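You operate a simulated robot arm through the tools that you are given. There is no shell and no other tool. Be economical: measure what you need, move in short steps, check, and stop when the job is done.

You run a simulated two-armed robot. Do the job below in one go: nothing can be reset, and whatever is moved stays where it is left.

## Task
Bin the strip printer's thin roll, fit the spare, feed paper twice.
Fine: bin it before the spare goes in; the spare lies beside the printer; grey tub; lid shut and latched before the feed.
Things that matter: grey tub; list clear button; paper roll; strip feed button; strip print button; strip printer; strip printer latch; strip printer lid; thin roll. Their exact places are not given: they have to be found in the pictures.

Only the result counts: the job must be done as asked and must still hold three seconds after the hand-in. Knocking over, shifting, dropping, spilling or breaking anything else fails it. Lids that push on must go on centred and level and be pressed home; caps that screw on are set level and turned clockwise until they are tight.

## Robot
Two 7-joint arms with fingered hands on one trunk, on a base that drives. Base frame: it is fixed to the floor where the robot stands at the start and does not move with it; the origin is under the middle of the robot, x ahead of it, y to its left, z up; the surface under the hand at the start is at about z = 940. Readings come in mm, degrees, newtons and seconds.
The left shoulder is at the start at [16, 173, 1301], the right one opposite. With the tool pointing down near the work surface each hand reaches from about 100 to 740 mm from the robot's upright axis, wherever it stands, measured 20 degrees to its own side. Places, roughly: list clear button [400, -100, 1000]; strip feed button [400, 0, 1000]; strip print button [400, 0, 1000]; strip printer [500, -100, 1000]; strip printer latch [500, -100, 1000]; strip printer lid [600, 0, 1000]. Payload 3.5 kg a hand.
Tool frame (each hand has its own): the origin (TCP) lies between the finger pads and is the grasp point; the fingertips stand 25 mm ahead of it; z points along the fingers, y is the line along which they close. The gripper opens to 88 mm. The gripper's body begins 29 mm behind the TCP. The gripper is a hand of 3 fingers: y runs from the thumb to the fingers, the wrist lies at [-13, -97, -162] in the tool frame, and closing takes about 1.5 s.
Orientation is told as [roll, pitch, yaw] about the base's x, y, z axes, in that order, counted from this pose: with the fingers straight down and the wrist toward the robot, the tool's x, y and z point along [0, 1, 0], [1, 0, 0] and [0, 0, -1] of the base frame.

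## Interface
- The arms move only by the tool nudge_tool. It takes "left_steps", "right_steps" or both (then of equal length, played together; a hand with none holds still); each is one flat list of numbers, 7 for each row, row after row: the turn, a rotation vector about the tool's x, y, z in degrees, then the shift along the tool's x, y, z in mm, then the gripper command, from -1 (fully open) to 1 (shut), values between in proportion. In form: [ax, ay, az, x, y, z, claw, ax, ay, az, x, y, z, claw, ...]. A call has 1 to 12 rows; each row is the pose to reach, as a shift and turn from the pose commanded when the call began, along the tool's axes at that moment. Each row takes 0.2 s and may step no farther than 50 mm and 8.6 degrees from the row before; otherwise, or with a gripper value out of range, the whole call is refused. Where a pose cannot be reached the arm comes as near as it can. A force on the tool above 40 N (or 10 N above the force at the start of the call, whichever is more), or a blocked arm, ends the call early, and 0.2 s more pass. Each finger travels about 72 mm/s and halts on what it meets, pressing with about 30 N; the grip force reading is that of the motor and also rises with nothing between the fingers. The clock runs only during rows and for 0.2 s after the last one: add rows that repeat a pose to give the fingers time. The reply holds the time, the measured pose of the TCP, the force on the tool along the base axes, the opening and the grip force, in the units named above and with some noise, with the torque about the TCP (base axes, N m) and any sound that the robot's microphone picked up, and new pictures: "show" is both (left out), scene, wrist or none (wrist: the cameras of the hands that moved).
- Cameras (640 x 400 px; columns grow to the right, rows downward): "scene" is now at [81.6, -20.4, 1526.8]; the picture's right is [-0.15, -0.99, 0.00], its down [-0.63, 0.10, -0.77] and it looks along [0.76, -0.12, -0.64] (base axes); focal length 214 px, centre (320, 200). "left" rides on the left gripper at [-58, -85, -99] in its tool frame; the picture's right is [-0.67, -0.35, 0.66], its down [0.69, -0.63, 0.37] and it looks along [0.29, 0.69, 0.66] (tool axes); focal length 261 px, centre (320, 200). "right" rides on the right gripper at [58, -85, -99] in its tool frame; the picture's right is [-0.67, 0.35, -0.66], its down [-0.68, -0.63, 0.37] and it looks along [-0.28, 0.69, 0.66] (tool axes); focal length 261 px, centre (320, 200).
- raise_lower(by): slides the trunk up (or, below 0, down) by that many mm; the arms and the scene camera ride with it, the base frame stays. It gives what a move gives, with no picture.
- steer(legs): drives the robot by 1 to 6 legs, each [ahead, left, turn to the left] in mm, mm and degrees, along the robot's own axes; the way and the turn of a leg run together, so that a leg with both is an arc; at most 1500 mm and 180 degrees a leg. The arms and the cameras ride along, it lands a little off, and it stops where it bumps. It gives what a move gives, and a new picture of the scene camera.
- set_grasp(shape, hand): the hand has 3 fingers and takes this shape, open, in about a second: jaw (thumb against the fingers, like two jaws); tri (thumb and two fingers); tip (a fingertip pinch); poke (one finger out to press); point (the index stretched); flat (the hand flat); cup (the hand cupped); fist (a fist). The gripper value then closes the fingers along that shape, each until it touches; the sizes above hold for jaw. It gives what a move gives, with no picture.
- head_to(pan, tilt): turns the head with the scene camera to pan (to the left, within 86 degrees either way) and tilt (down, from -29 to 69), counted from straight ahead of the robot. It gives what a move gives, and a new picture of the scene camera.
- point_at(camera, pixels): for up to 12 pixels [column, row] of the newest picture of that camera ("zoom" is the newest enlarged one), the place [x, y, z] in the base frame of the surface seen there, good to about 2 mm, but the place of the scene camera against the robot may be out by one fixed shift of up to 12 mm in any direction. It takes no simulated time.
- zoom(camera, box): a new picture of the part [left, top, right, bottom] of that camera's present view, enlarged. It takes no simulated time.
- sign_off(): hands the job in; it is judged then, once.

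Keep the steps short. Do not move on a guess: measure, check each grasp and each placing, and mend mistakes. In all there are 80 turns and 260 pictures (those below and enlarged ones count). Leave the grippers open and the arms clear of the work at the hand-in unless told otherwise, and finish with a single line.

The tools are called as name(argument=value, ...) on one line, values as JSON. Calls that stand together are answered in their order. nudge_tool: Moves the arms, as the interface text tells. Its arguments: {"type":"object","properties":{"left_steps":{"type":"array","items":{"type":"number"}},"right_steps":{"type":"array","items":{"type":"number"}},"show":{"type":"string","enum":["both","scene","wrist","none"]}},"required":[]} The other tools are called the same way: raise_lower (by) slides the trunk up or down; set_grasp (shape, hand) gives the hand a shape; steer (legs) drives the base; head_to (pan, tilt) turns the head that bears the scene camera; point_at (camera, pixels) gives the place of the surface under pixels of a picture; zoom (camera, box) takes an enlarged picture of a part of a camera's view; sign_off () hands the job in.

At the start:

```text
clock: 0.0
left_eef_pos: [384.8, 123.8, 1377.1]
left_tool_rot: [-0.1, 0.0, 0.0]
left_wrist_force: [0.3, 0.1, -0.5]
left_ft_torque: [0.0, 0.03, 0.0]
left_finger_gap: 87.5
left_gripper_force: 0.0
left_shape: jaw
right_eef_pos: [307.0, -150.1, 1399.8]
right_tool_rot: [0.0, 0.1, 0.1]
right_wrist_force: [-0.2, 0.5, -0.9]
right_ft_torque: [0.02, -0.01, 0.02]
right_finger_gap: 87.7
right_gripper_force: 0.0
right_shape: jaw
trunk travel left (down, up): [-375.0, 80.0]
robot x, y, heading: [0.7, -0.4, -0.2]
head pan, tilt: [-8.9, 38.8]
```

scene: 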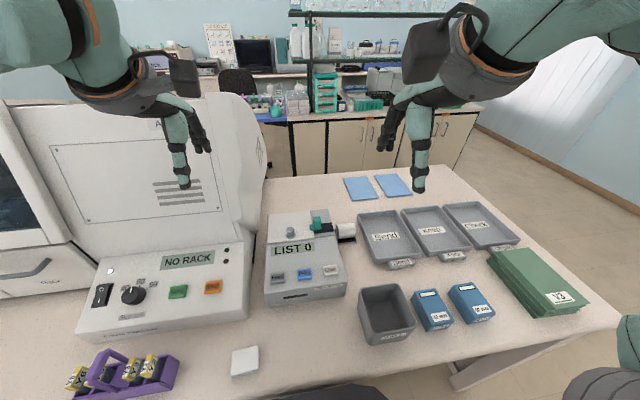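
right: 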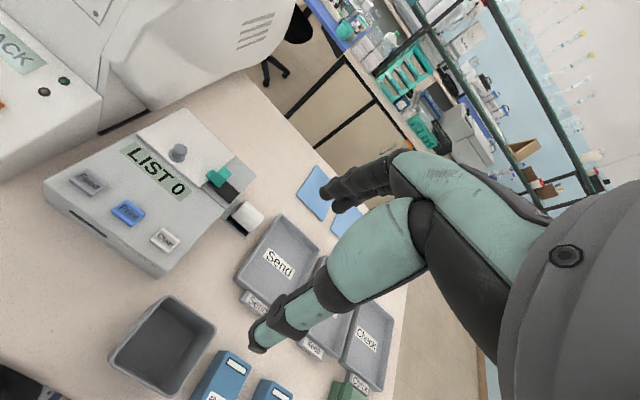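
left: 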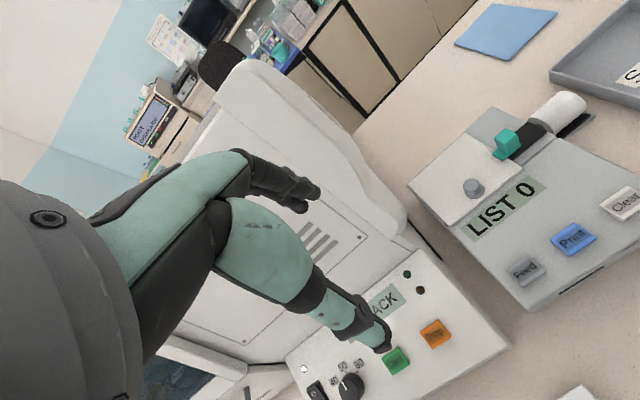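

I see the printer at about (305,255) with a teal latch and a white roll beside it. I will zoom in on it and the tub.

zoom(camera="scene", box=[250, 190, 370, 310])

zoom(camera="left", box=[400, 60, 640, 310])

zoom(camera="right", box=[40, 100, 280, 300])

point_at(camera="scene", pixels=[[278, 278], [304, 273], [331, 270], [290, 232], [317, 218], [322, 227], [345, 230], [353, 231], [385, 310], [275, 215], [305, 300], [385, 340]])

point_at(camera="left", pixels=[[473, 188], [507, 138], [507, 152], [530, 140], [560, 110], [526, 272], [574, 240], [622, 205], [580, 125], [415, 190], [500, 110], [520, 300]])

```text
3.33 times, centred on (310, 250) of scene
```

zoom: 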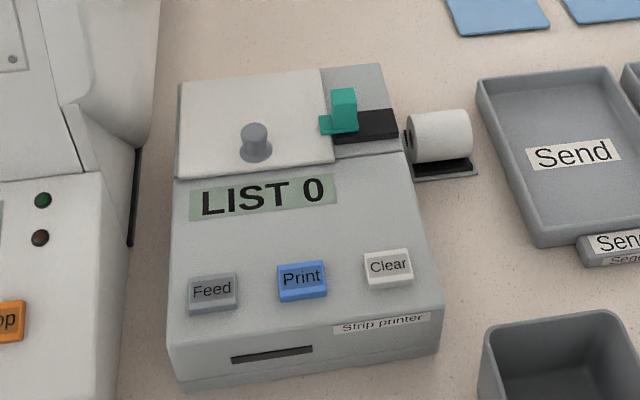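

```text
1.60 times, centred on (520, 185) of left
```

zoom: 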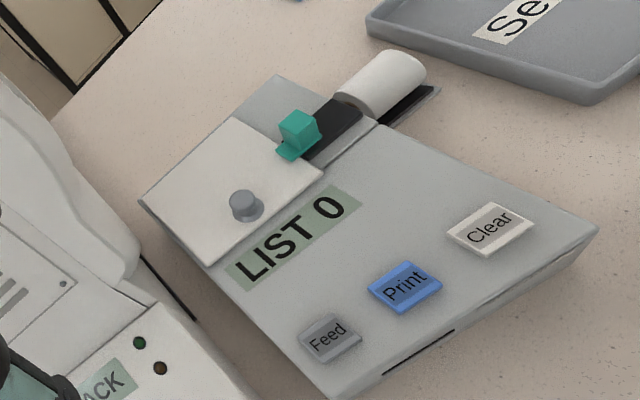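

```text
2.00 times, centred on (160, 200) of right
```

zoom: 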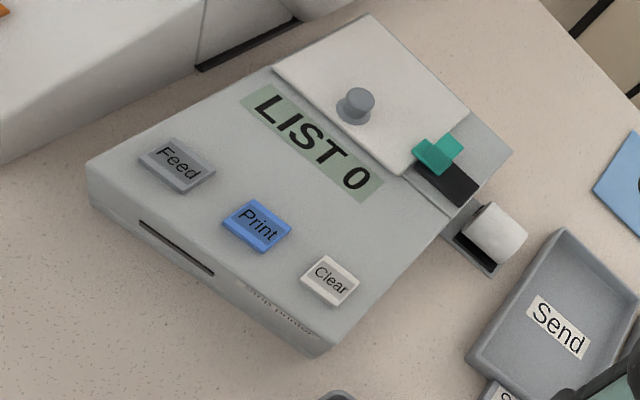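

```text
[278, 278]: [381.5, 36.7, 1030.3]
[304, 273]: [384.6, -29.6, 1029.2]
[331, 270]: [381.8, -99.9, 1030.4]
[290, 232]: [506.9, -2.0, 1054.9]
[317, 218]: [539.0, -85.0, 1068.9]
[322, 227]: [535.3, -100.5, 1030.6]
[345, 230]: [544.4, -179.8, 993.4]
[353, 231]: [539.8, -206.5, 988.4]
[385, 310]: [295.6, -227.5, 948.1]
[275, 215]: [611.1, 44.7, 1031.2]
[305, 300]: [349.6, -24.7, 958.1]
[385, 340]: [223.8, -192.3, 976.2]
```

```text
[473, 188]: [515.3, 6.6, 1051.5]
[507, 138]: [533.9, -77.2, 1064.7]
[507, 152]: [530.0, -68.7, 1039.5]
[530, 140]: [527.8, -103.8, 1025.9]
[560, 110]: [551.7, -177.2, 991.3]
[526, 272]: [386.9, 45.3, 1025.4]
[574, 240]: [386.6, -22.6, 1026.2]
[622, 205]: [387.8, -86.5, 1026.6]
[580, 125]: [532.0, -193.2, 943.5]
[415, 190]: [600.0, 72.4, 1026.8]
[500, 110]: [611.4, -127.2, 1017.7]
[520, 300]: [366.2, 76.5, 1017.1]
```

I will measure the lid edges, latch, knob and roll in the left camera's picture.

point_at(camera="left", pixels=[[488, 140], [490, 118], [454, 136], [477, 160], [481, 223], [519, 172], [515, 125], [460, 195], [505, 155], [466, 184], [545, 110], [575, 97]])

zoom(camera="left", box=[450, 80, 610, 180])

zoom(camera="scene", box=[300, 200, 370, 250])

zoom(camera="scene", box=[340, 260, 430, 360])

```text
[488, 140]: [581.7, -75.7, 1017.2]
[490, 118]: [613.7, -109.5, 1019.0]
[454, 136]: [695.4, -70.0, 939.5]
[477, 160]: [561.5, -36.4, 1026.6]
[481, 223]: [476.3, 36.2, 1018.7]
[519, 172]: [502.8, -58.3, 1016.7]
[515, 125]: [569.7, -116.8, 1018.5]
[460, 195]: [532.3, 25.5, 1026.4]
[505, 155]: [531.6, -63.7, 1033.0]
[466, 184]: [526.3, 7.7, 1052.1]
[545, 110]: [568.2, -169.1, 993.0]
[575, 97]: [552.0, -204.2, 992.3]
```

```text
4.00 times, centred on (530, 130) of left
```

zoom: 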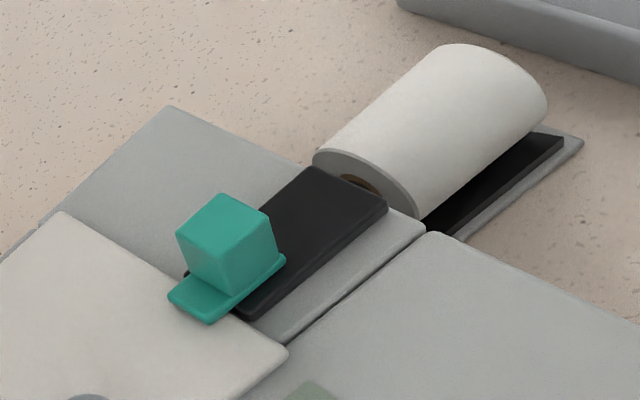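

```text
8.00 times, centred on (335, 225) of scene
```

zoom: 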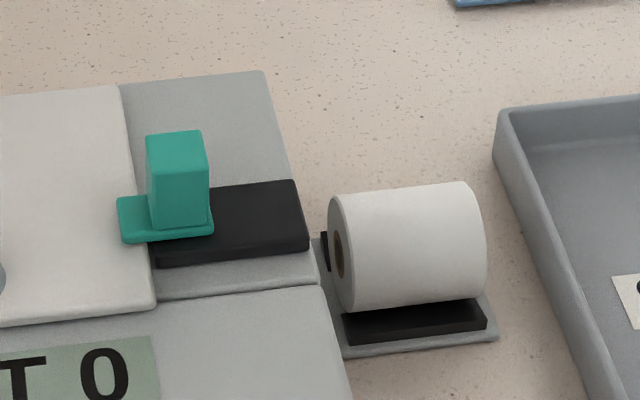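

```text
4.00 times, centred on (385, 310) of scene
```

zoom: 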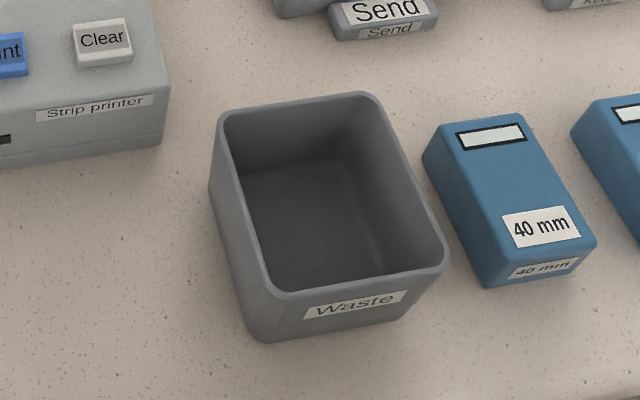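

The teal latch block at about [533,-77,1065] stands on a black rail running to -y. The knob is at [515,7,1052], and the waste tub is at about [290,-225]. I am moving the right hand to above the latch.

nudge_tool(right_steps=[0, 0, 0, 9, 28, 32, -1, 0, 0, 0, 18, 56, 64, -1, 0, 0, 0, 27, 84, 96, -0.5, 0, 0, 0, 36, 112, 128, -0.3, 0, 0, 0, 45, 140, 160, 0, 0, 0, 0, 54, 168, 192, 0, 0, 0, 0, 63, 196, 224, 0, 0, 0, 0, 73, 227, 260, 0, 0, 0, 0, 73, 227, 270, 0])

```text
clock: 2.0
left_eef_pos: [384.8, 123.9, 1377.2]
left_tool_rot: [-0.1, 0.0, 0.0]
left_wrist_force: [-0.3, 0.1, 0.6]
left_ft_torque: [-0.03, 0.01, 0.03]
left_finger_gap: 87.4
left_gripper_force: 0.1
left_shape: jaw
right_eef_pos: [534.7, -77.7, 1129.4]
right_tool_rot: [0.0, 0.0, 0.2]
right_wrist_force: [0.4, -0.2, 0.4]
right_ft_torque: [-0.02, -0.02, -0.01]
right_finger_gap: 44.1
right_gripper_force: 0.0
right_shape: jaw
trunk travel left (down, up): [-375.0, 80.0]
robot x, y, heading: [-3.9, 0.1, -0.0]
head pan, tilt: [-8.9, 38.8]
```

scene: 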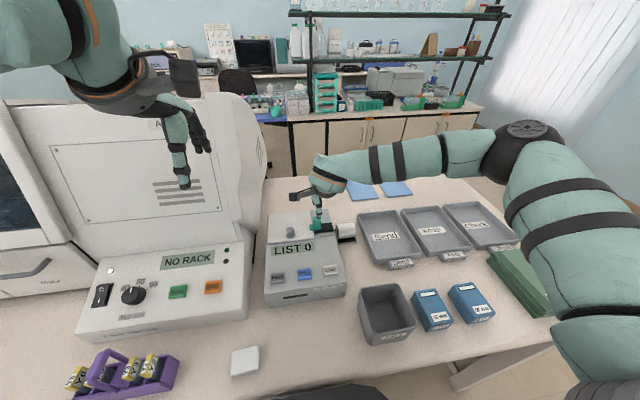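
right: 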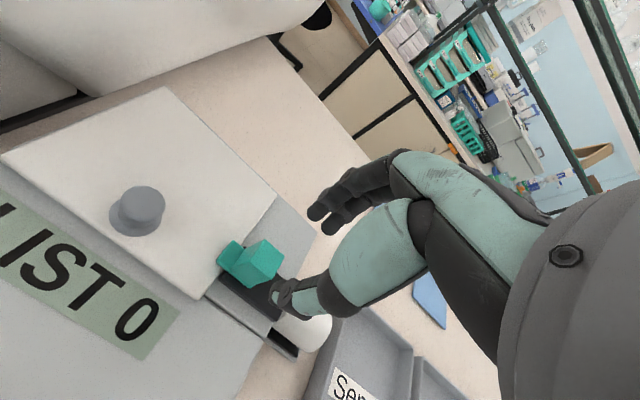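

I will measure the latch, lid and knob again from close up with the right camera.

point_at(camera="right", pixels=[[265, 253], [247, 258], [268, 266], [229, 254], [272, 300], [138, 200], [158, 205], [198, 296], [276, 197], [161, 90], [225, 290], [138, 238]])

zoom(camera="right", box=[180, 180, 340, 380])

```text
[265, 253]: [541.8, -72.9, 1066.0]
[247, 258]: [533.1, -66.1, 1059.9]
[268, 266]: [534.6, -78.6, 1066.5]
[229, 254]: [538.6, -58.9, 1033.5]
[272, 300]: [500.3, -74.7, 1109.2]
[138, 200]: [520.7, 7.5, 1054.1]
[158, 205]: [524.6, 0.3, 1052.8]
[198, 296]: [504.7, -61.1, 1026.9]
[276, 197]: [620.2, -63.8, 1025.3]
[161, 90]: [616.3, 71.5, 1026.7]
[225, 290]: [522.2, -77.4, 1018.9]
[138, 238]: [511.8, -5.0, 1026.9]
```

```text
2.00 times, centred on (260, 280) of right
```

zoom: 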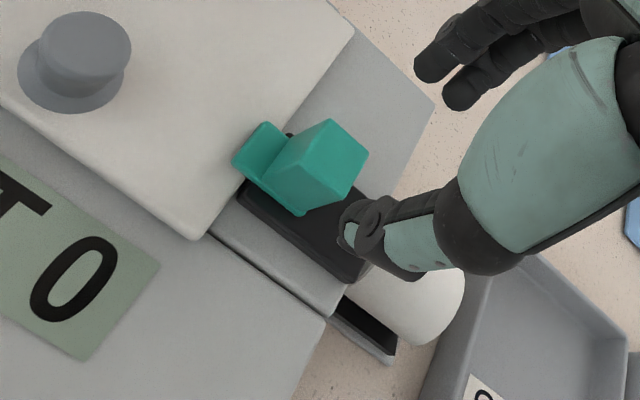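

The block is centred at about [538,-77], with its top at 1066. I am lowering 67 mm and shifting 3 mm ahead, then closing on it.

nudge_tool(right_steps=[0, 0, 0, 0, 3, 30, 0, 0, 0, 0, 0, 3, 55, 0, 0, 0, 0, 0, 3, 67, 0, 0, 0, 0, 0, 3, 67, 0.5, 0, 0, 0, 0, 3, 67, 0.8, 0, 0, 0, 0, 3, 67, 0.8])

```text
clock: 3.4
left_eef_pos: [387.5, 122.4, 1378.1]
left_tool_rot: [-0.1, 0.0, 0.0]
left_wrist_force: [0.7, 0.0, 0.4]
left_ft_torque: [0.01, 0.0, 0.03]
left_finger_gap: 87.6
left_gripper_force: 0.0
left_shape: jaw
right_eef_pos: [538.4, -76.0, 1060.5]
right_tool_rot: [0.1, 0.0, 0.1]
right_wrist_force: [6.5, 0.2, 2.8]
right_ft_torque: [0.03, -0.17, 0.05]
right_finger_gap: 14.3
right_gripper_force: 30.1
right_shape: jaw
trunk travel left (down, up): [-375.0, 80.0]
robot x, y, heading: [0.7, 1.8, 0.1]
head pan, tilt: [-8.9, 38.8]
```

scene: 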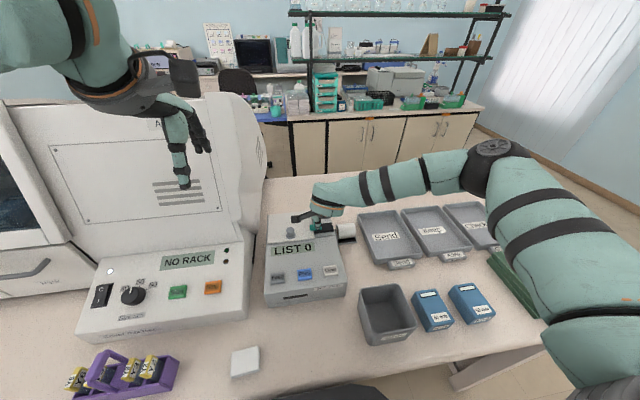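
right: 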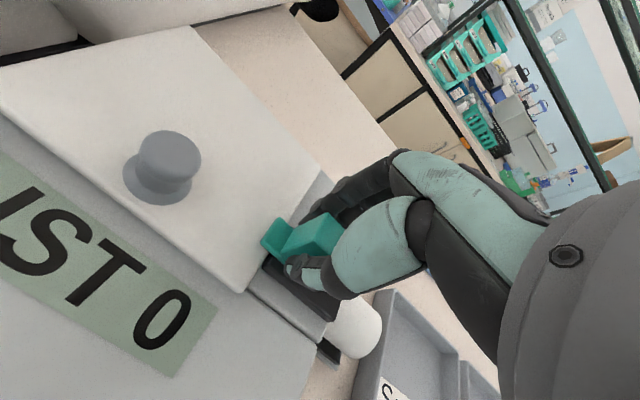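

Gripped, with a gap of 14 mm and a force of 30 N. I am sliding the latch toward -y in small steps.

nudge_tool(right_steps=[0, 0, 0, -8, 3, 67, 0.8, 0, 0, 0, -16, 3, 67, 0.8, 0, 0, 0, -24, 3, 67, 0.8, 0, 0, 0, -30, 3, 67, 0.8], show="wrist")

```text
refused: row 1 steps farther than a row can; nothing moved
```

The offsets restart with each call, so I am sending the slide again relative to the present pose.

nudge_tool(right_steps=[0, 0, 0, -8, 0, 0, 0.8, 0, 0, 0, -16, 0, 0, 0.8, 0, 0, 0, -24, 0, 0, 0.8, 0, 0, 0, -30, 0, 0, 0.8], show="wrist")

```text
clock: 4.4
left_eef_pos: [384.8, 128.7, 1377.5]
left_tool_rot: [-0.2, -0.1, 0.1]
left_wrist_force: [0.8, 0.2, 0.2]
left_ft_torque: [0.01, 0.04, 0.0]
left_finger_gap: 87.7
left_gripper_force: 0.2
left_shape: jaw
right_eef_pos: [536.2, -101.4, 1062.0]
right_tool_rot: [-0.1, 0.2, 0.3]
right_wrist_force: [0.0, 28.0, -11.1]
right_ft_torque: [0.41, -0.1, 0.18]
right_finger_gap: 11.4
right_gripper_force: 29.9
right_shape: jaw
trunk travel left (down, up): [-375.0, 80.0]
robot x, y, heading: [-0.0, 0.9, 0.2]
head pan, tilt: [-8.9, 38.8]
```

right: 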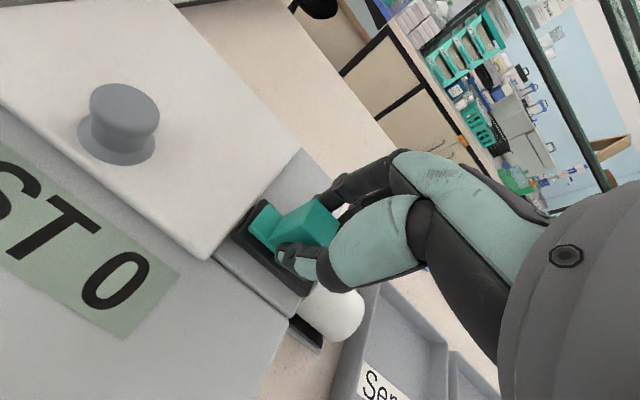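

The latch moved about 25 mm and met its stop; the foot is clear of the lid. I am releasing, withdrawing the right hand up and to the right, and bringing the left hand above the knob.

nudge_tool(right_steps=[0, 0, 0, 5, 0, 0, 0.4, 0, 0, 0, 5, 0, 0, 0, 0, 0, 0, 5, 0, 0, -0.2, 0, 0, 0, 5, 0, -40, -0.2, 0, 0, 0, 5, 0, -80, -0.2, 0, 0, 0, -35, 0, -100, -0.2, 0, 0, 0, -75, 0, -110, -0.2, 0, 0, 0, -115, 0, -110, -0.2, 0, 0, 0, -115, 0, -110, -0.2], left_steps=[0, 0, 0, 0, 0, 0, -1, 0, 0, 0, 0, 0, 0, -0.5, 0, 0, 0, -12, 17, 36, 0, 0, 0, 0, -28, 34, 72, 0, 0, 0, 0, -48, 51, 108, 0, 0, 0, 0, -68, 68, 144, 0, 0, 0, 0, -88, 90, 180, 0, 0, 0, 0, -108, 113, 216, 0, 0, 0, 0, -122, 136, 250, 0])

```text
clock: 6.4
left_eef_pos: [524.6, -0.3, 1129.6]
left_tool_rot: [-0.1, -0.1, 0.0]
left_wrist_force: [0.3, -0.2, -0.3]
left_ft_torque: [-0.02, -0.02, 0.02]
left_finger_gap: 44.6
left_gripper_force: 0.0
left_shape: jaw
right_eef_pos: [538.9, -225.0, 1171.7]
right_tool_rot: [0.1, 0.1, 0.1]
right_wrist_force: [-0.2, -0.5, -0.5]
right_ft_torque: [-0.01, 0.0, -0.01]
right_finger_gap: 52.3
right_gripper_force: 0.1
right_shape: jaw
trunk travel left (down, up): [-375.0, 80.0]
robot x, y, heading: [-1.2, -2.6, -0.0]
head pan, tilt: [-8.9, 38.8]
```

scene: 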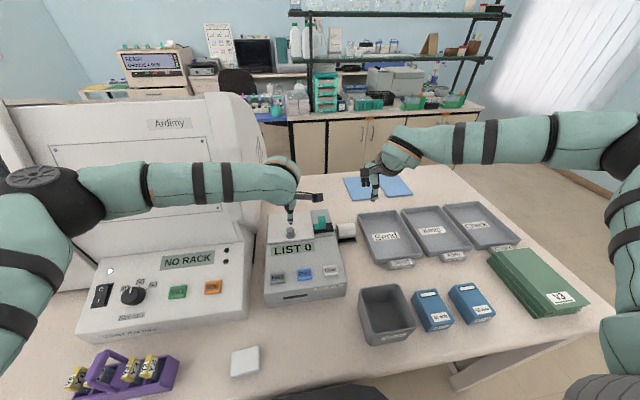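
right: 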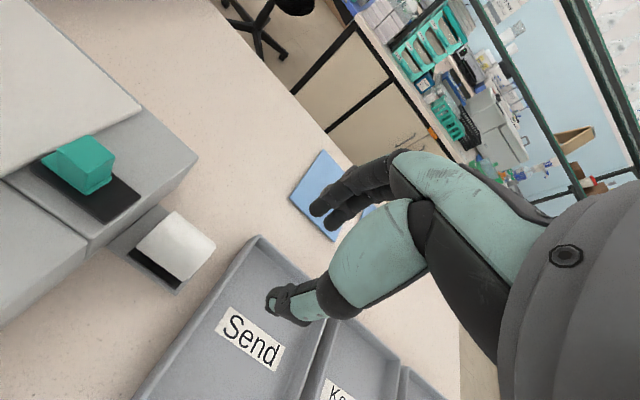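
left: 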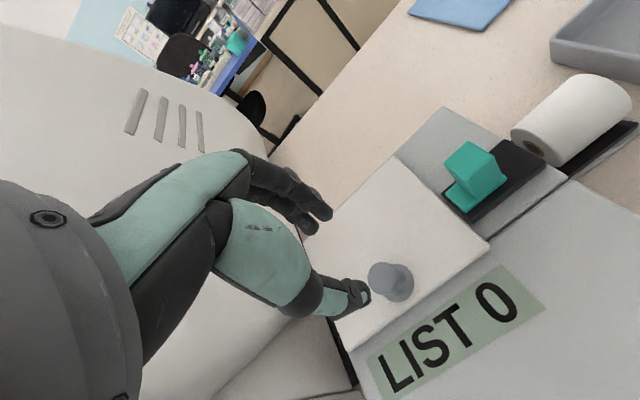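

I will check whether the latch foot is fully off the lid edge, and measure the knob and the roll.

zoom(camera="left", box=[360, 80, 640, 310])

zoom(camera="right", box=[0, 80, 240, 310])

point_at(camera="left", pixels=[[400, 272], [412, 272], [445, 195], [475, 160], [372, 276], [392, 265], [570, 110], [600, 150], [545, 140], [435, 195], [385, 288], [530, 160]])

point_at(camera="right", pixels=[[80, 160], [50, 160], [40, 165], [155, 225], [195, 235], [175, 246], [195, 275], [180, 290], [150, 270], [212, 240], [140, 245], [165, 215]])

```text
1.74 times, centred on (500, 195) of left
```

zoom: 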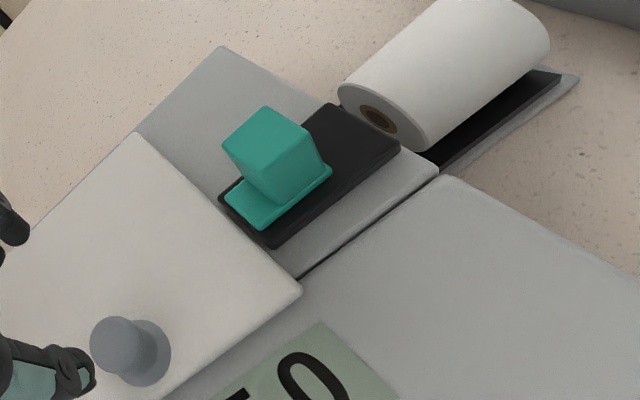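

```text
1.74 times, centred on (120, 195) of right
```

zoom: 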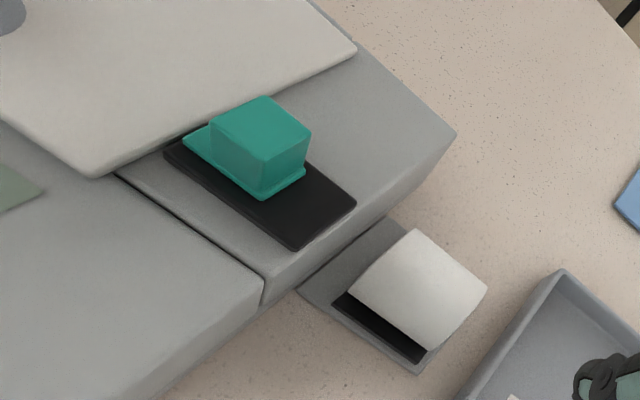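

```text
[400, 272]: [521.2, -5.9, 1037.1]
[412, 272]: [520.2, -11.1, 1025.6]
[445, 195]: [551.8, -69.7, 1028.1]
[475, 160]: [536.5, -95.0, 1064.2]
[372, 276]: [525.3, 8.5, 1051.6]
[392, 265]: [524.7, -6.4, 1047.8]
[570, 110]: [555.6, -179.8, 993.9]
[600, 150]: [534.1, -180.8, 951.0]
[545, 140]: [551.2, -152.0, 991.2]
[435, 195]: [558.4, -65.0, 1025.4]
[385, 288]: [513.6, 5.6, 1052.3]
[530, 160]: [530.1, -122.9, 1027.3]
```

```text
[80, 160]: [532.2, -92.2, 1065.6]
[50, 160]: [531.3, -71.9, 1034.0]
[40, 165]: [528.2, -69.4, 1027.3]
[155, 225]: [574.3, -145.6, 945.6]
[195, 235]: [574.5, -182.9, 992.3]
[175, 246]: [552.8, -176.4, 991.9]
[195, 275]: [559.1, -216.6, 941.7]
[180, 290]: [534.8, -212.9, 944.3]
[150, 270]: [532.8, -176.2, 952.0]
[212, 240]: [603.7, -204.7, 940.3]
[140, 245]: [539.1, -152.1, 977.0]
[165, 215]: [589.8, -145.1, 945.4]
```

The latch foot is clear of the lid: its edge is at y=-71 and the lid ends at -64. The knob is at about [520,3,1052]. I am lowering the left hand and gripping it.

nudge_tool(left_steps=[0, 0, 0, 3, -4, 35, 0, 0, 0, 0, 3, -4, 60, 0, 0, 0, 0, 3, -4, 72, 0, 0, 0, 0, 3, -4, 72, 0.4, 0, 0, 0, 3, -4, 72, 0.8, 0, 0, 0, 3, -4, 72, 0.8], show="wrist")

```text
clock: 7.8
left_eef_pos: [518.4, 5.1, 1056.8]
left_tool_rot: [-0.1, -0.1, 0.0]
left_wrist_force: [1.2, 0.3, -0.5]
left_ft_torque: [-0.03, -0.09, 0.02]
left_finger_gap: 14.0
left_gripper_force: 29.7
left_shape: jaw
right_eef_pos: [536.5, -225.8, 1171.4]
right_tool_rot: [0.1, 0.1, 0.0]
right_wrist_force: [0.0, 0.0, 0.0]
right_ft_torque: [-0.02, 0.0, 0.0]
right_finger_gap: 52.4
right_gripper_force: 0.0
right_shape: jaw
trunk travel left (down, up): [-375.0, 80.0]
robot x, y, heading: [0.5, -1.3, 0.1]
head pan, tilt: [-8.9, 38.8]
```

left: 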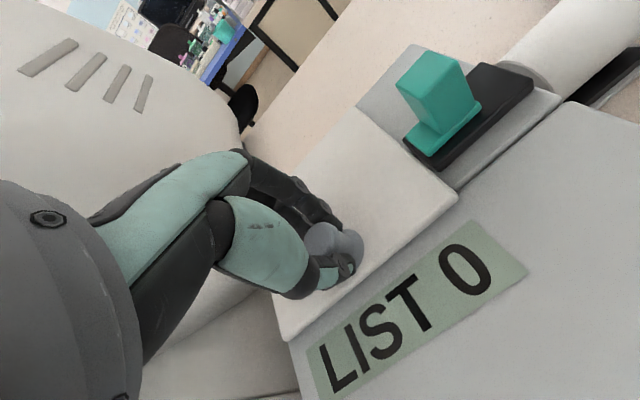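

The knob is gripped, with a gap of 14 mm. I am lifting along an arc about the back edge (x≈618), up to 24°.

nudge_tool(left_steps=[4, 0, 0, 0, 2.7, -6.8, 0.8, 8, 0, 0, 0, 5.8, -13.3, 0.8, 12, 0, 0, 0, 9.5, -19.6, 0.8, 16, 0, 0, 0, 13.4, -25.7, 0.8, 20, 0, 0, 0, 18, -31.4, 0.8, 24, 0, 0, 0, 22.7, -36.8, 0.8])

```text
clock: 9.2
left_eef_pos: [539.2, 4.7, 1092.3]
left_tool_rot: [-0.1, 24.0, -0.1]
left_wrist_force: [-0.5, 3.4, 0.6]
left_ft_torque: [0.12, -0.14, 0.0]
left_finger_gap: 13.9
left_gripper_force: 29.9
left_shape: jaw
right_eef_pos: [537.8, -224.9, 1171.3]
right_tool_rot: [0.0, 0.2, 0.1]
right_wrist_force: [-0.1, 0.3, 0.2]
right_ft_torque: [-0.01, 0.0, 0.02]
right_finger_gap: 52.4
right_gripper_force: 0.1
right_shape: jaw
trunk travel left (down, up): [-375.0, 80.0]
robot x, y, heading: [0.2, 2.2, 0.0]
head pan, tilt: [-8.9, 38.8]
```

scene: 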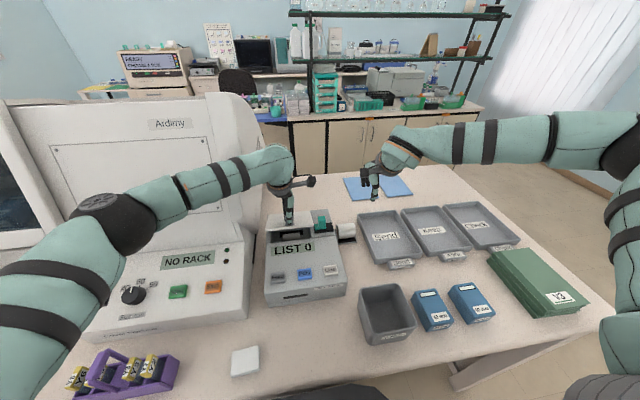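
left: 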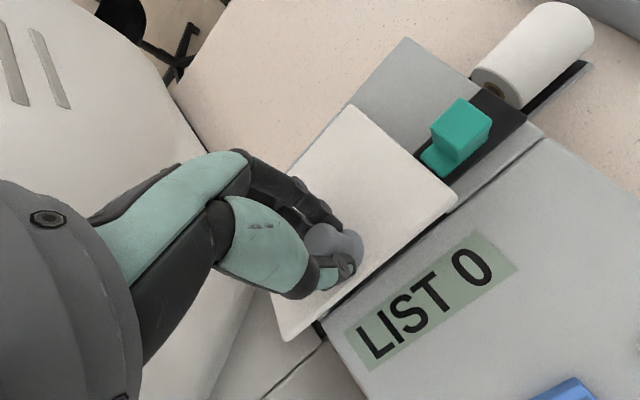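

There is almost no force, so the hinge guess is right. I am going on along the same arc, a further 48° to 72° in all.

nudge_tool(left_steps=[4, 0, 0, 0, 2.7, -6.8, 0.8, 8, 0, 0, 0, 5.8, -13.3, 0.8, 12, 0, 0, 0, 9.5, -19.6, 0.8, 16, 0, 0, 0, 13.4, -25.7, 0.8, 20, 0, 0, 0, 18, -31.4, 0.8, 24, 0, 0, 0, 22.7, -36.8, 0.8, 28, 0, 0, 0, 27.9, -41.9, 0.8, 32, 0, 0, 0, 33.4, -46.6, 0.8, 36, 0, 0, 0, 39.3, -50.9, 0.8, 40, 0, 0, 0, 45.4, -54.8, 0.8, 44, 0, 0, 0, 51.8, -58.3, 0.8, 48, 0, 0, 0, 58.4, -61.2, 0.8])

```text
clock: 11.0
left_eef_pos: [520.7, 26.7, 1144.6]
left_tool_rot: [0.7, 55.1, -1.9]
left_wrist_force: [-1.0, 0.6, -0.1]
left_ft_torque: [0.01, -0.01, 0.0]
left_finger_gap: 10.6
left_gripper_force: 30.1
left_shape: jaw
left hand out of reach, approached as far as the arm can: row 4, 5, 6, 7, 8, 9
right_eef_pos: [535.1, -245.7, 1169.7]
right_tool_rot: [0.8, 0.2, -0.5]
right_wrist_force: [0.0, 0.1, 0.7]
right_ft_torque: [-0.04, 0.0, 0.0]
right_finger_gap: 52.6
right_gripper_force: 0.1
right_shape: jaw
trunk travel left (down, up): [-375.0, 80.0]
robot x, y, heading: [-1.3, -3.7, -0.5]
head pan, tilt: [-8.9, 38.8]
stopped in row 9 (left hand): the force on the tool passed its limit at 53 N (the readings are from after the stop); the commanded pose is now the measured one
```

scene: 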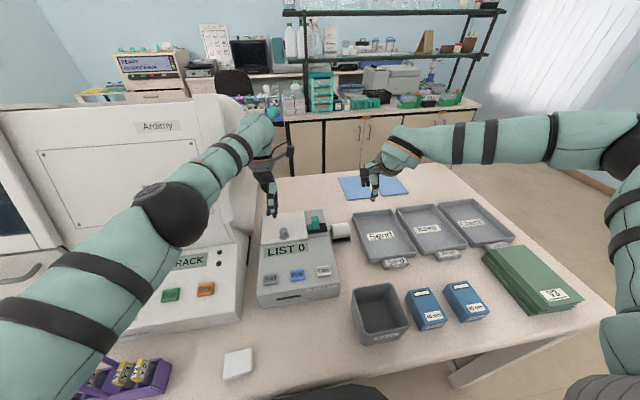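
left: 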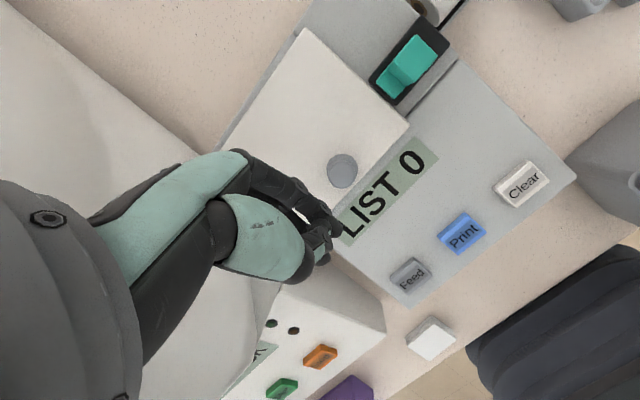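

The left hand slipped out of reach and the lid fell shut again; nothing else looks moved. New plan: the right hand grips the knob with its jaws along y (yaw +90), so that the knob can pivot between the pads. I am withdrawing the left hand and turning the right one.

nudge_tool(left_steps=[-6, 0, 0, 12, -28, 0, 0, -12, 0, 0, 24, -57, 1, 0, -18, 0, 0, 36, -86, 1, 0, -25, 0, 0, 48, -114, 2, 0, -32, 0, 0, 60, -143, 3, 0, -39, 0, 0, 73, -172, 3, 0, -46, 0, 0, 85, -200, 4, 0, -54, 0, 0, 97, -229, 4, 0, -54, 0, 0, 97, -229, 4, 0, -54, 0, 0, 97, -229, 4, 0, -54, 0, 0, 97, -229, 4, 0, -54, 0, 0, 97, -229, 4, 0], right_steps=[0, 0, -7.5, 0, 0, -5, -0.2, 0, 0, -15, 0, 0, -10, -0.2, 0, 0, -22.5, 0, 0, -15, -0.2, 0, 0, -30, 15, -4, -20, -0.2, 0, 0, -37.5, 30, -8, -20, -0.2, 0, 0, -45, 45, -12, -20, -0.2, 0, 0, -52.5, 60, -16, -20, -0.2, 0, 0, -60, 80, -20, -20, -0.2, 0, 0, -67.5, 95, -24, -20, -0.2, 0, 0, -75, 110, -28, -20, -0.2, 0, 0, -82.5, 128, -32, -20, -0.2, 0, 0, -90, 146, -35, -20, -0.2])

```text
clock: 13.6
left_eef_pos: [393.4, 153.3, 1327.8]
left_tool_rot: [-0.2, 1.2, -0.9]
left_wrist_force: [0.0, 0.7, -0.2]
left_ft_torque: [0.03, 0.02, 0.02]
left_finger_gap: 44.0
left_gripper_force: 0.0
left_shape: jaw
right_eef_pos: [504.3, -125.2, 1276.8]
right_tool_rot: [-5.5, -12.9, 46.9]
right_wrist_force: [0.3, -0.1, -0.3]
right_ft_torque: [0.02, -0.03, -0.03]
right_finger_gap: 53.1
right_gripper_force: 0.2
right_shape: jaw
right hand out of reach, approached as far as the arm can: row 5, 6, 7, 8, 9, 10, 11, 12
trunk travel left (down, up): [-375.0, 80.0]
robot x, y, heading: [-0.2, 0.1, 0.2]
head pan, tilt: [-8.9, 38.8]
```

scene: 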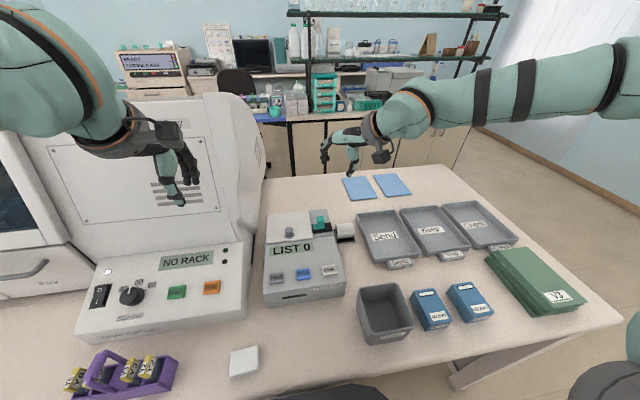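
right: 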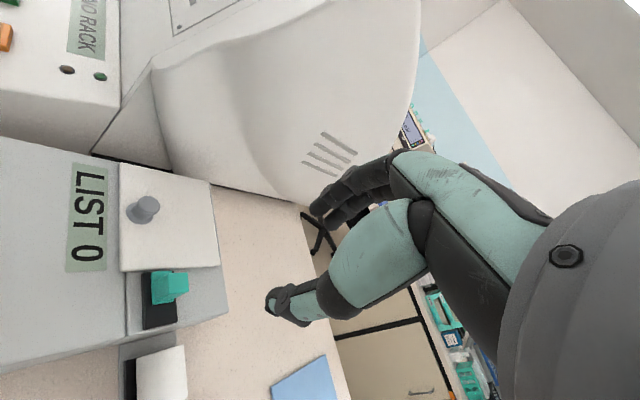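
left: 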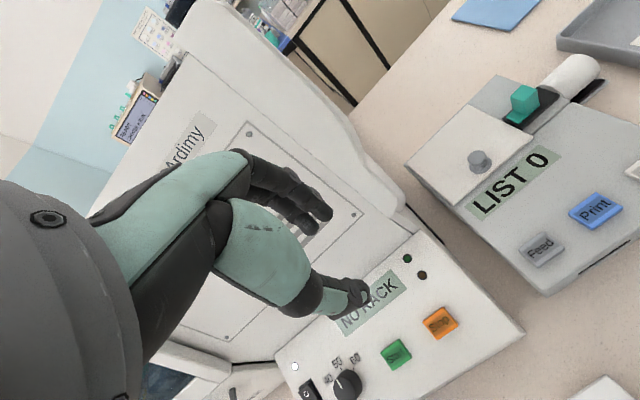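

The right hand cannot reach yaw 90 here. Instead, the left hand will lift the lid about 30° as before, and the right hand's closed fingers, tilted forward, will push it over from below. I am turning the right hand back and putting the left above the knob.

nudge_tool(right_steps=[0, 0, 8, 5, -1, 1, 0, 0, 0, 16, 10, -2, 2, 0, 0, 0, 24, 16, -2, 3, 0, 0, 0, 32, 22, -3, 4, 0, 0, 0, 40, 28, -4, 5, 0, 0, 0, 48, 34, -5, 6, 0, 0, 0, 56, 40, -6, 7, 0, 0, 0, 64, 47, -7, 8, 0.5, 0, 0, 72, 54, -8, 9, 1, 0, 0, 80, 62, -9, 10, 1, 0, 0, 88, 70, -10, 10, 1, 0, 0, 90, 70, -10, 10, 1], left_steps=[0, 0, 0, -13, 11, 18, 0, 0, 0, 0, -27, 23, 36, 0, 0, 0, 0, -40, 34, 54, 0, 0, 0, 0, -54, 46, 72, 0, 0, 0, 0, -67, 57, 90, 0, 0, 0, 0, -81, 69, 108, 0, 0, 0, 0, -94, 80, 126, 0, 0, 0, 0, -108, 92, 144, 0, 0, 0, 0, -121, 104, 162, 0, 0, 0, 0, -135, 115, 180, 0, 0, 0, 0, -149, 127, 198, 0, 0, 0, 0, -149, 127, 198, 0])

```text
clock: 16.2
left_eef_pos: [510.5, 2.1, 1128.8]
left_tool_rot: [-0.4, 1.1, -0.9]
left_wrist_force: [-0.1, 1.0, 0.4]
left_ft_torque: [0.0, -0.01, -0.01]
left_finger_gap: 43.7
left_gripper_force: 0.1
left_shape: jaw
right_eef_pos: [451.2, -81.7, 1259.7]
right_tool_rot: [12.9, -5.3, -44.5]
right_wrist_force: [0.2, 0.3, 0.5]
right_ft_torque: [0.04, 0.01, 0.0]
right_finger_gap: 0.0
right_gripper_force: 30.1
right_shape: jaw
trunk travel left (down, up): [-375.0, 80.0]
robot x, y, heading: [-2.5, -0.6, -0.1]
head pan, tilt: [-8.9, 38.8]
```

scene: 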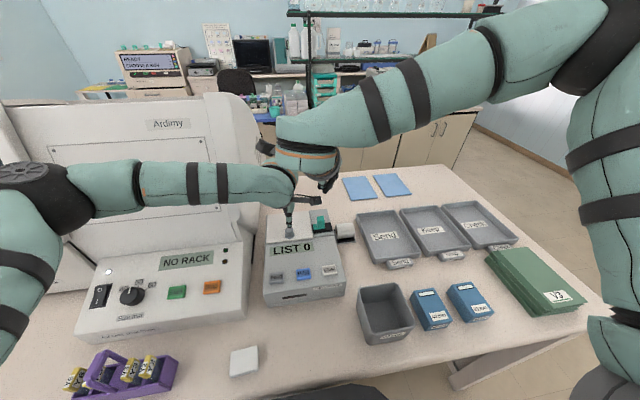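
right: 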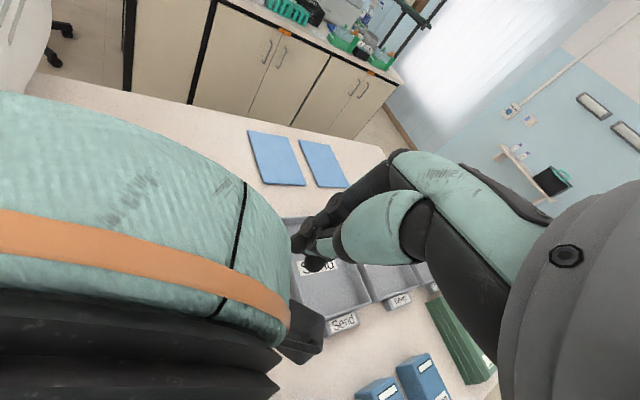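
left: 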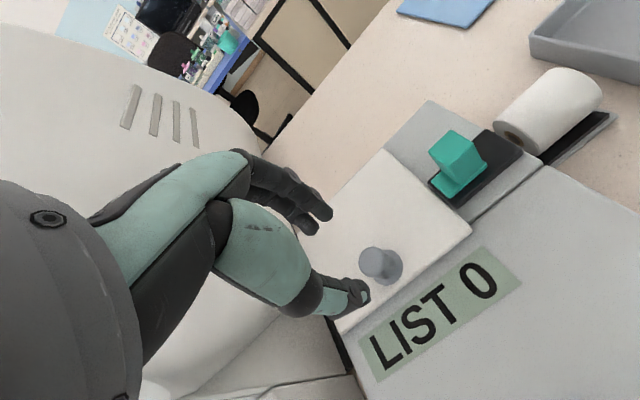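

The commanded pose had been reset to the reached one, so the right hand is now at yaw -44. I am turning it back to yaw 0 and moving it right, away from the left forearm.

nudge_tool(right_steps=[0, 0, -7.5, -12, 4, 2, 1, 0, 0, -15, -24, 8, 5, 1, 0, 0, -22.5, -36, 12, 10, 1, 0, 0, -30, -42, 15, 20, 1, 0, 0, -37.5, -46, 17, 30, 1, 0, 0, -44.5, -49, 19, 40, 1], show="scene")

```text
clock: 17.6
left_eef_pos: [510.9, 0.8, 1129.0]
left_tool_rot: [-0.3, 1.1, -0.9]
left_wrist_force: [0.4, 0.3, -0.5]
left_ft_torque: [0.0, 0.01, 0.01]
left_finger_gap: 43.6
left_gripper_force: 0.1
left_shape: jaw
right_eef_pos: [440.0, -125.2, 1212.3]
right_tool_rot: [5.5, -12.9, 0.2]
right_wrist_force: [-0.1, -0.1, -0.2]
right_ft_torque: [0.03, -0.02, -0.01]
right_finger_gap: 0.1
right_gripper_force: 29.5
right_shape: jaw
trunk travel left (down, up): [-375.0, 80.0]
robot x, y, heading: [4.0, -0.6, -0.1]
head pan, tilt: [-8.9, 38.8]
```

scene: 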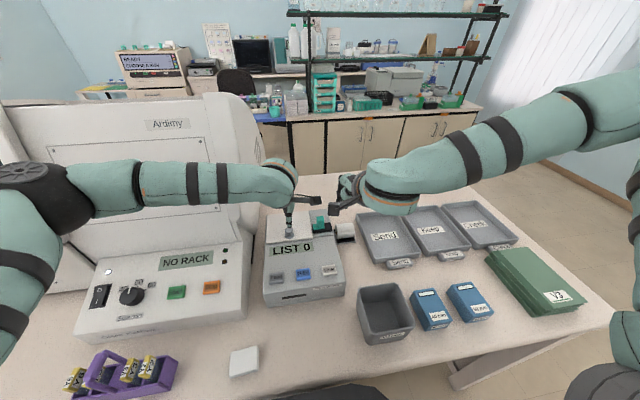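

Right hand: tilting the fingers forward to about -45° and lowering in front of the printer. Left hand: down on the knob and grip.

nudge_tool(right_steps=[-6, -1, 0, 4, -10, 13, 1, -12, -2, 0, 8, -20, 26, 1, -18, -3, 0, 12, -30, 40, 1, -25, -4, 0, 17, -40, 54, 1, -31, -5, 0, 21, -50, 68, 1, -37, -5.5, 0, 25, -59, 81, 1], left_steps=[0, 0, 0, 4, 8, 30, 0, 0, 0, 0, 4, 8, 58, 0, 0, 0, 0, 4, 8, 72, 0, 0, 0, 0, 4, 8, 72, 0.5, 0, 0, 0, 4, 8, 72, 0.9, 0, 0, 0, 4, 8, 72, 0.9])

```text
clock: 18.5
left_eef_pos: [516.7, 12.6, 1053.3]
left_tool_rot: [0.0, 1.2, -1.0]
left_wrist_force: [-7.5, 14.2, -3.3]
left_ft_torque: [-1.35, -1.69, -1.89]
left_finger_gap: 22.8
left_gripper_force: 0.1
left_shape: jaw
right_eef_pos: [416.0, -62.7, 1189.9]
right_tool_rot: [3.7, -30.7, -3.7]
right_wrist_force: [9.7, -12.4, 4.7]
right_ft_torque: [-0.22, -0.2, -0.23]
right_finger_gap: 0.0
right_gripper_force: 29.9
right_shape: jaw
right hand out of reach, approached as far as the arm can: row 2, 3, 4
trunk travel left (down, up): [-375.0, 80.0]
robot x, y, heading: [0.4, -0.4, -0.5]
head pan, tilt: [-8.9, 38.8]
stopped in row 4 (right hand): the force on the tool passed its limit at 49 N (the readings are from after the stop); the commanded pose is now the measured one
```

scene: 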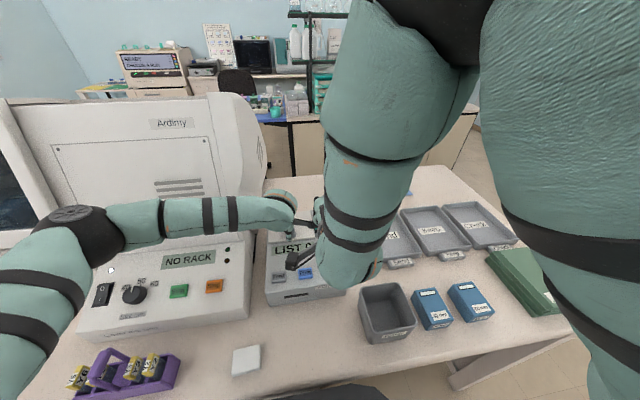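
right: 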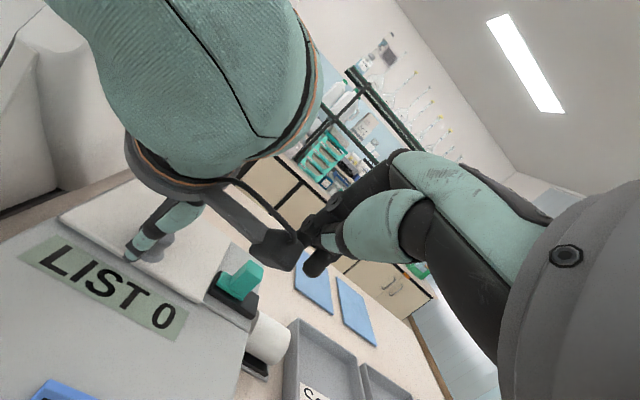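
left: 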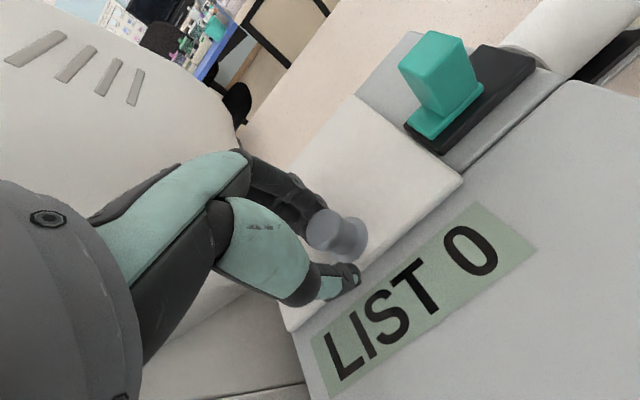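

The right fingers bumped the left hand, so I am backing the right hand off to the right and standing it upright while the left holds still, open.

nudge_tool(right_steps=[0, 0, 0, -25, 0, 0, 1, 5, 0, 0, -50, 0, 0, 1, 10, 0, 0, -80, 0, 0, 1, 15, 0, 0, -110, 0, 0, 1, 20, 0, 0, -140, 0, 0, 1, 25, 0, 0, -150, 0, 0, 1, 31, 0, 0, -150, 0, 0, 1], left_steps=[0, 0, 0, 0, 0, -3, 0, 0, 0, 0, 0, 0, -3, 0, 0, 0, 0, 0, 0, -3, 0, 0, 0, 0, -7, 2, -3, 0, 0, 0, 0, -7, 2, -3, 0, 0, 0, 0, -7, 2, -3, 0, 0, 0, 0, -7, 2, -3, 0])

head_to(pan=-9, tilt=60)

```text
clock: 20.1
left_eef_pos: [521.2, -0.6, 1055.0]
left_tool_rot: [0.2, 1.2, -1.0]
left_wrist_force: [0.3, 0.9, -0.2]
left_ft_torque: [0.0, 0.0, 0.0]
left_finger_gap: 43.6
left_gripper_force: 0.0
left_shape: jaw
right_eef_pos: [413.8, -217.3, 1178.6]
right_tool_rot: [3.3, 0.6, -1.6]
right_wrist_force: [0.3, -0.2, 0.0]
right_ft_torque: [0.04, 0.0, 0.03]
right_finger_gap: 0.0
right_gripper_force: 29.9
right_shape: jaw
right hand out of reach, approached as far as the arm can: row 1, 2, 3, 4
trunk travel left (down, up): [-375.0, 80.0]
robot x, y, heading: [1.7, -2.0, -0.0]
head pan, tilt: [-8.9, 38.8]
```

scene: 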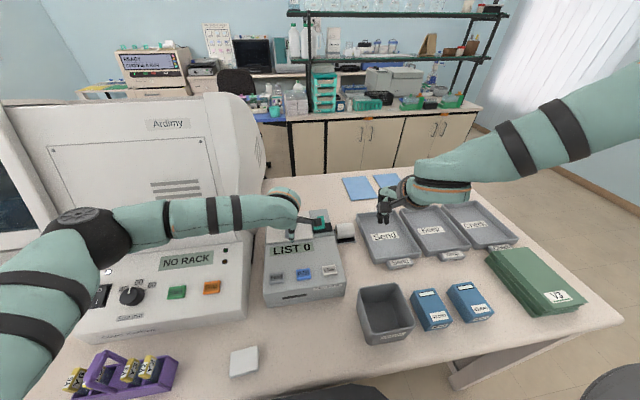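
right: 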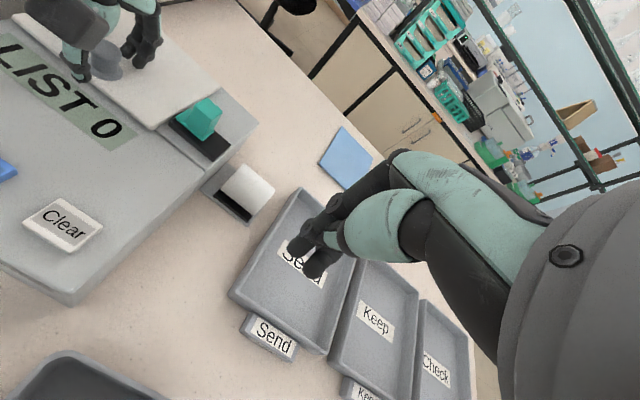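
left: 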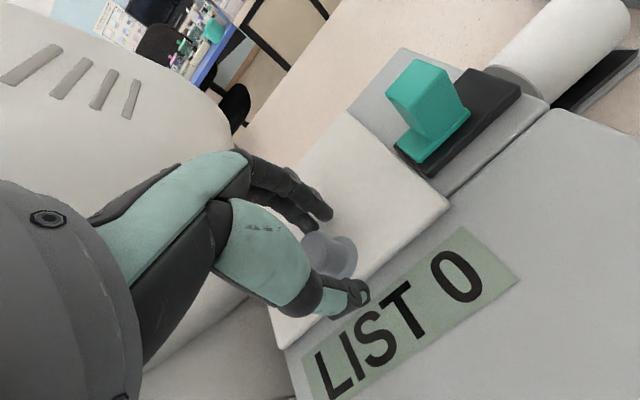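

```text
clock: 21.0
left_eef_pos: [520.3, -0.6, 1056.6]
left_tool_rot: [0.2, 1.3, -1.0]
left_wrist_force: [0.1, 0.3, 0.0]
left_ft_torque: [0.01, 0.01, 0.04]
left_finger_gap: 43.3
left_gripper_force: 0.1
left_shape: jaw
right_eef_pos: [414.7, -217.1, 1179.9]
right_tool_rot: [3.3, 0.5, -1.7]
right_wrist_force: [0.1, -0.5, -0.5]
right_ft_torque: [-0.02, 0.0, 0.03]
right_finger_gap: 0.0
right_gripper_force: 30.1
right_shape: jaw
trunk travel left (down, up): [-375.0, 80.0]
robot x, y, heading: [-3.1, 0.3, -0.4]
head pan, tilt: [-9.0, 60.0]
```

scene: 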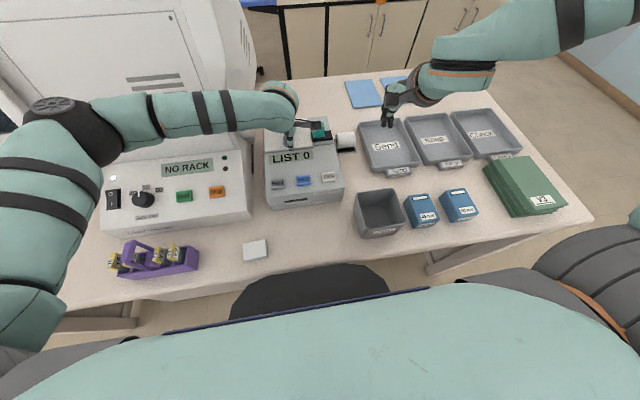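

I will measure the table's front edge and the dark round part in front of the robot, to see how much room there is to drive ahead.

point_at(camera="scene", pixels=[[210, 284], [210, 295], [420, 250], [315, 280], [260, 300], [370, 275], [300, 310], [420, 285], [300, 325]])

```text
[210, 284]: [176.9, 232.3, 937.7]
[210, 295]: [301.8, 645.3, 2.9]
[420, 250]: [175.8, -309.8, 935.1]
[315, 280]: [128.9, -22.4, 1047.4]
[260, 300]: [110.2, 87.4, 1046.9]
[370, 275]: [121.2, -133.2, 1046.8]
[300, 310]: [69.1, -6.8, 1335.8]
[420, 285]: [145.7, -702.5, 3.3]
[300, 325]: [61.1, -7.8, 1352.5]
```

Table edge is at x≈177 and the torso front at about 130, so I can gain about 25 mm ahead, and 150 mm to the right, for the left arm. I am raising both hands, then driving.

nudge_tool(left_steps=[0, 0, 0, 0, 0, -40, 0, 0, 0, 0, 0, 0, -80, 0, 0, 0, 0, 0, -20, -110, 0], right_steps=[0, 0, 0, 0, 0, -10, 1, 0, 0, 0, 0, 0, -20, 1, 0, 0, 0, 0, 0, -30, 1], show="none")

steer(legs=[[0, -150, 0], [25, 0, 0]])

```text
clock: 21.8
left_eef_pos: [504.5, -1.2, 1167.8]
left_tool_rot: [0.3, 1.3, -0.9]
left_wrist_force: [-0.1, 0.7, 0.7]
left_ft_torque: [0.04, -0.01, 0.0]
left_finger_gap: 43.2
left_gripper_force: 0.0
left_shape: jaw
right_eef_pos: [412.9, -218.3, 1210.6]
right_tool_rot: [3.3, 0.5, -1.6]
right_wrist_force: [0.7, 0.4, -0.4]
right_ft_torque: [0.03, -0.01, 0.0]
right_finger_gap: 0.0
right_gripper_force: 29.6
right_shape: jaw
trunk travel left (down, up): [-375.0, 80.0]
robot x, y, heading: [-0.8, -1.7, -0.2]
head pan, tilt: [-9.0, 60.0]
```

```text
clock: 23.6
left_eef_pos: [521.7, -152.0, 1171.1]
left_tool_rot: [0.2, 1.0, -1.1]
left_wrist_force: [0.1, -0.1, 0.8]
left_ft_torque: [0.01, -0.02, 0.03]
left_finger_gap: 43.4
left_gripper_force: 0.1
left_shape: jaw
right_eef_pos: [430.8, -368.2, 1212.2]
right_tool_rot: [3.3, 0.1, -1.8]
right_wrist_force: [-0.1, 0.5, -0.6]
right_ft_torque: [-0.01, -0.07, 0.0]
right_finger_gap: 0.0
right_gripper_force: 30.4
right_shape: jaw
trunk travel left (down, up): [-375.0, 80.0]
robot x, y, heading: [25.4, -151.3, -0.1]
head pan, tilt: [-9.0, 60.0]
```

scene: 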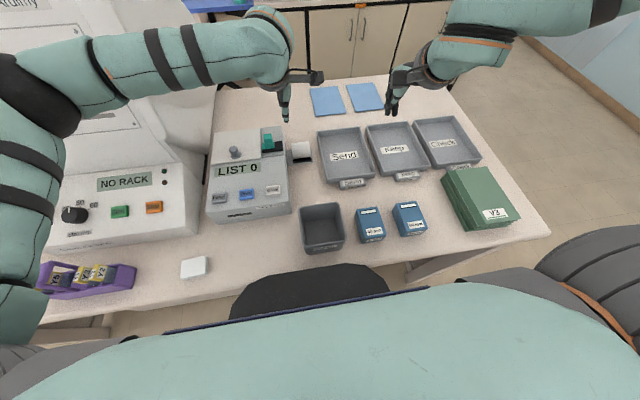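

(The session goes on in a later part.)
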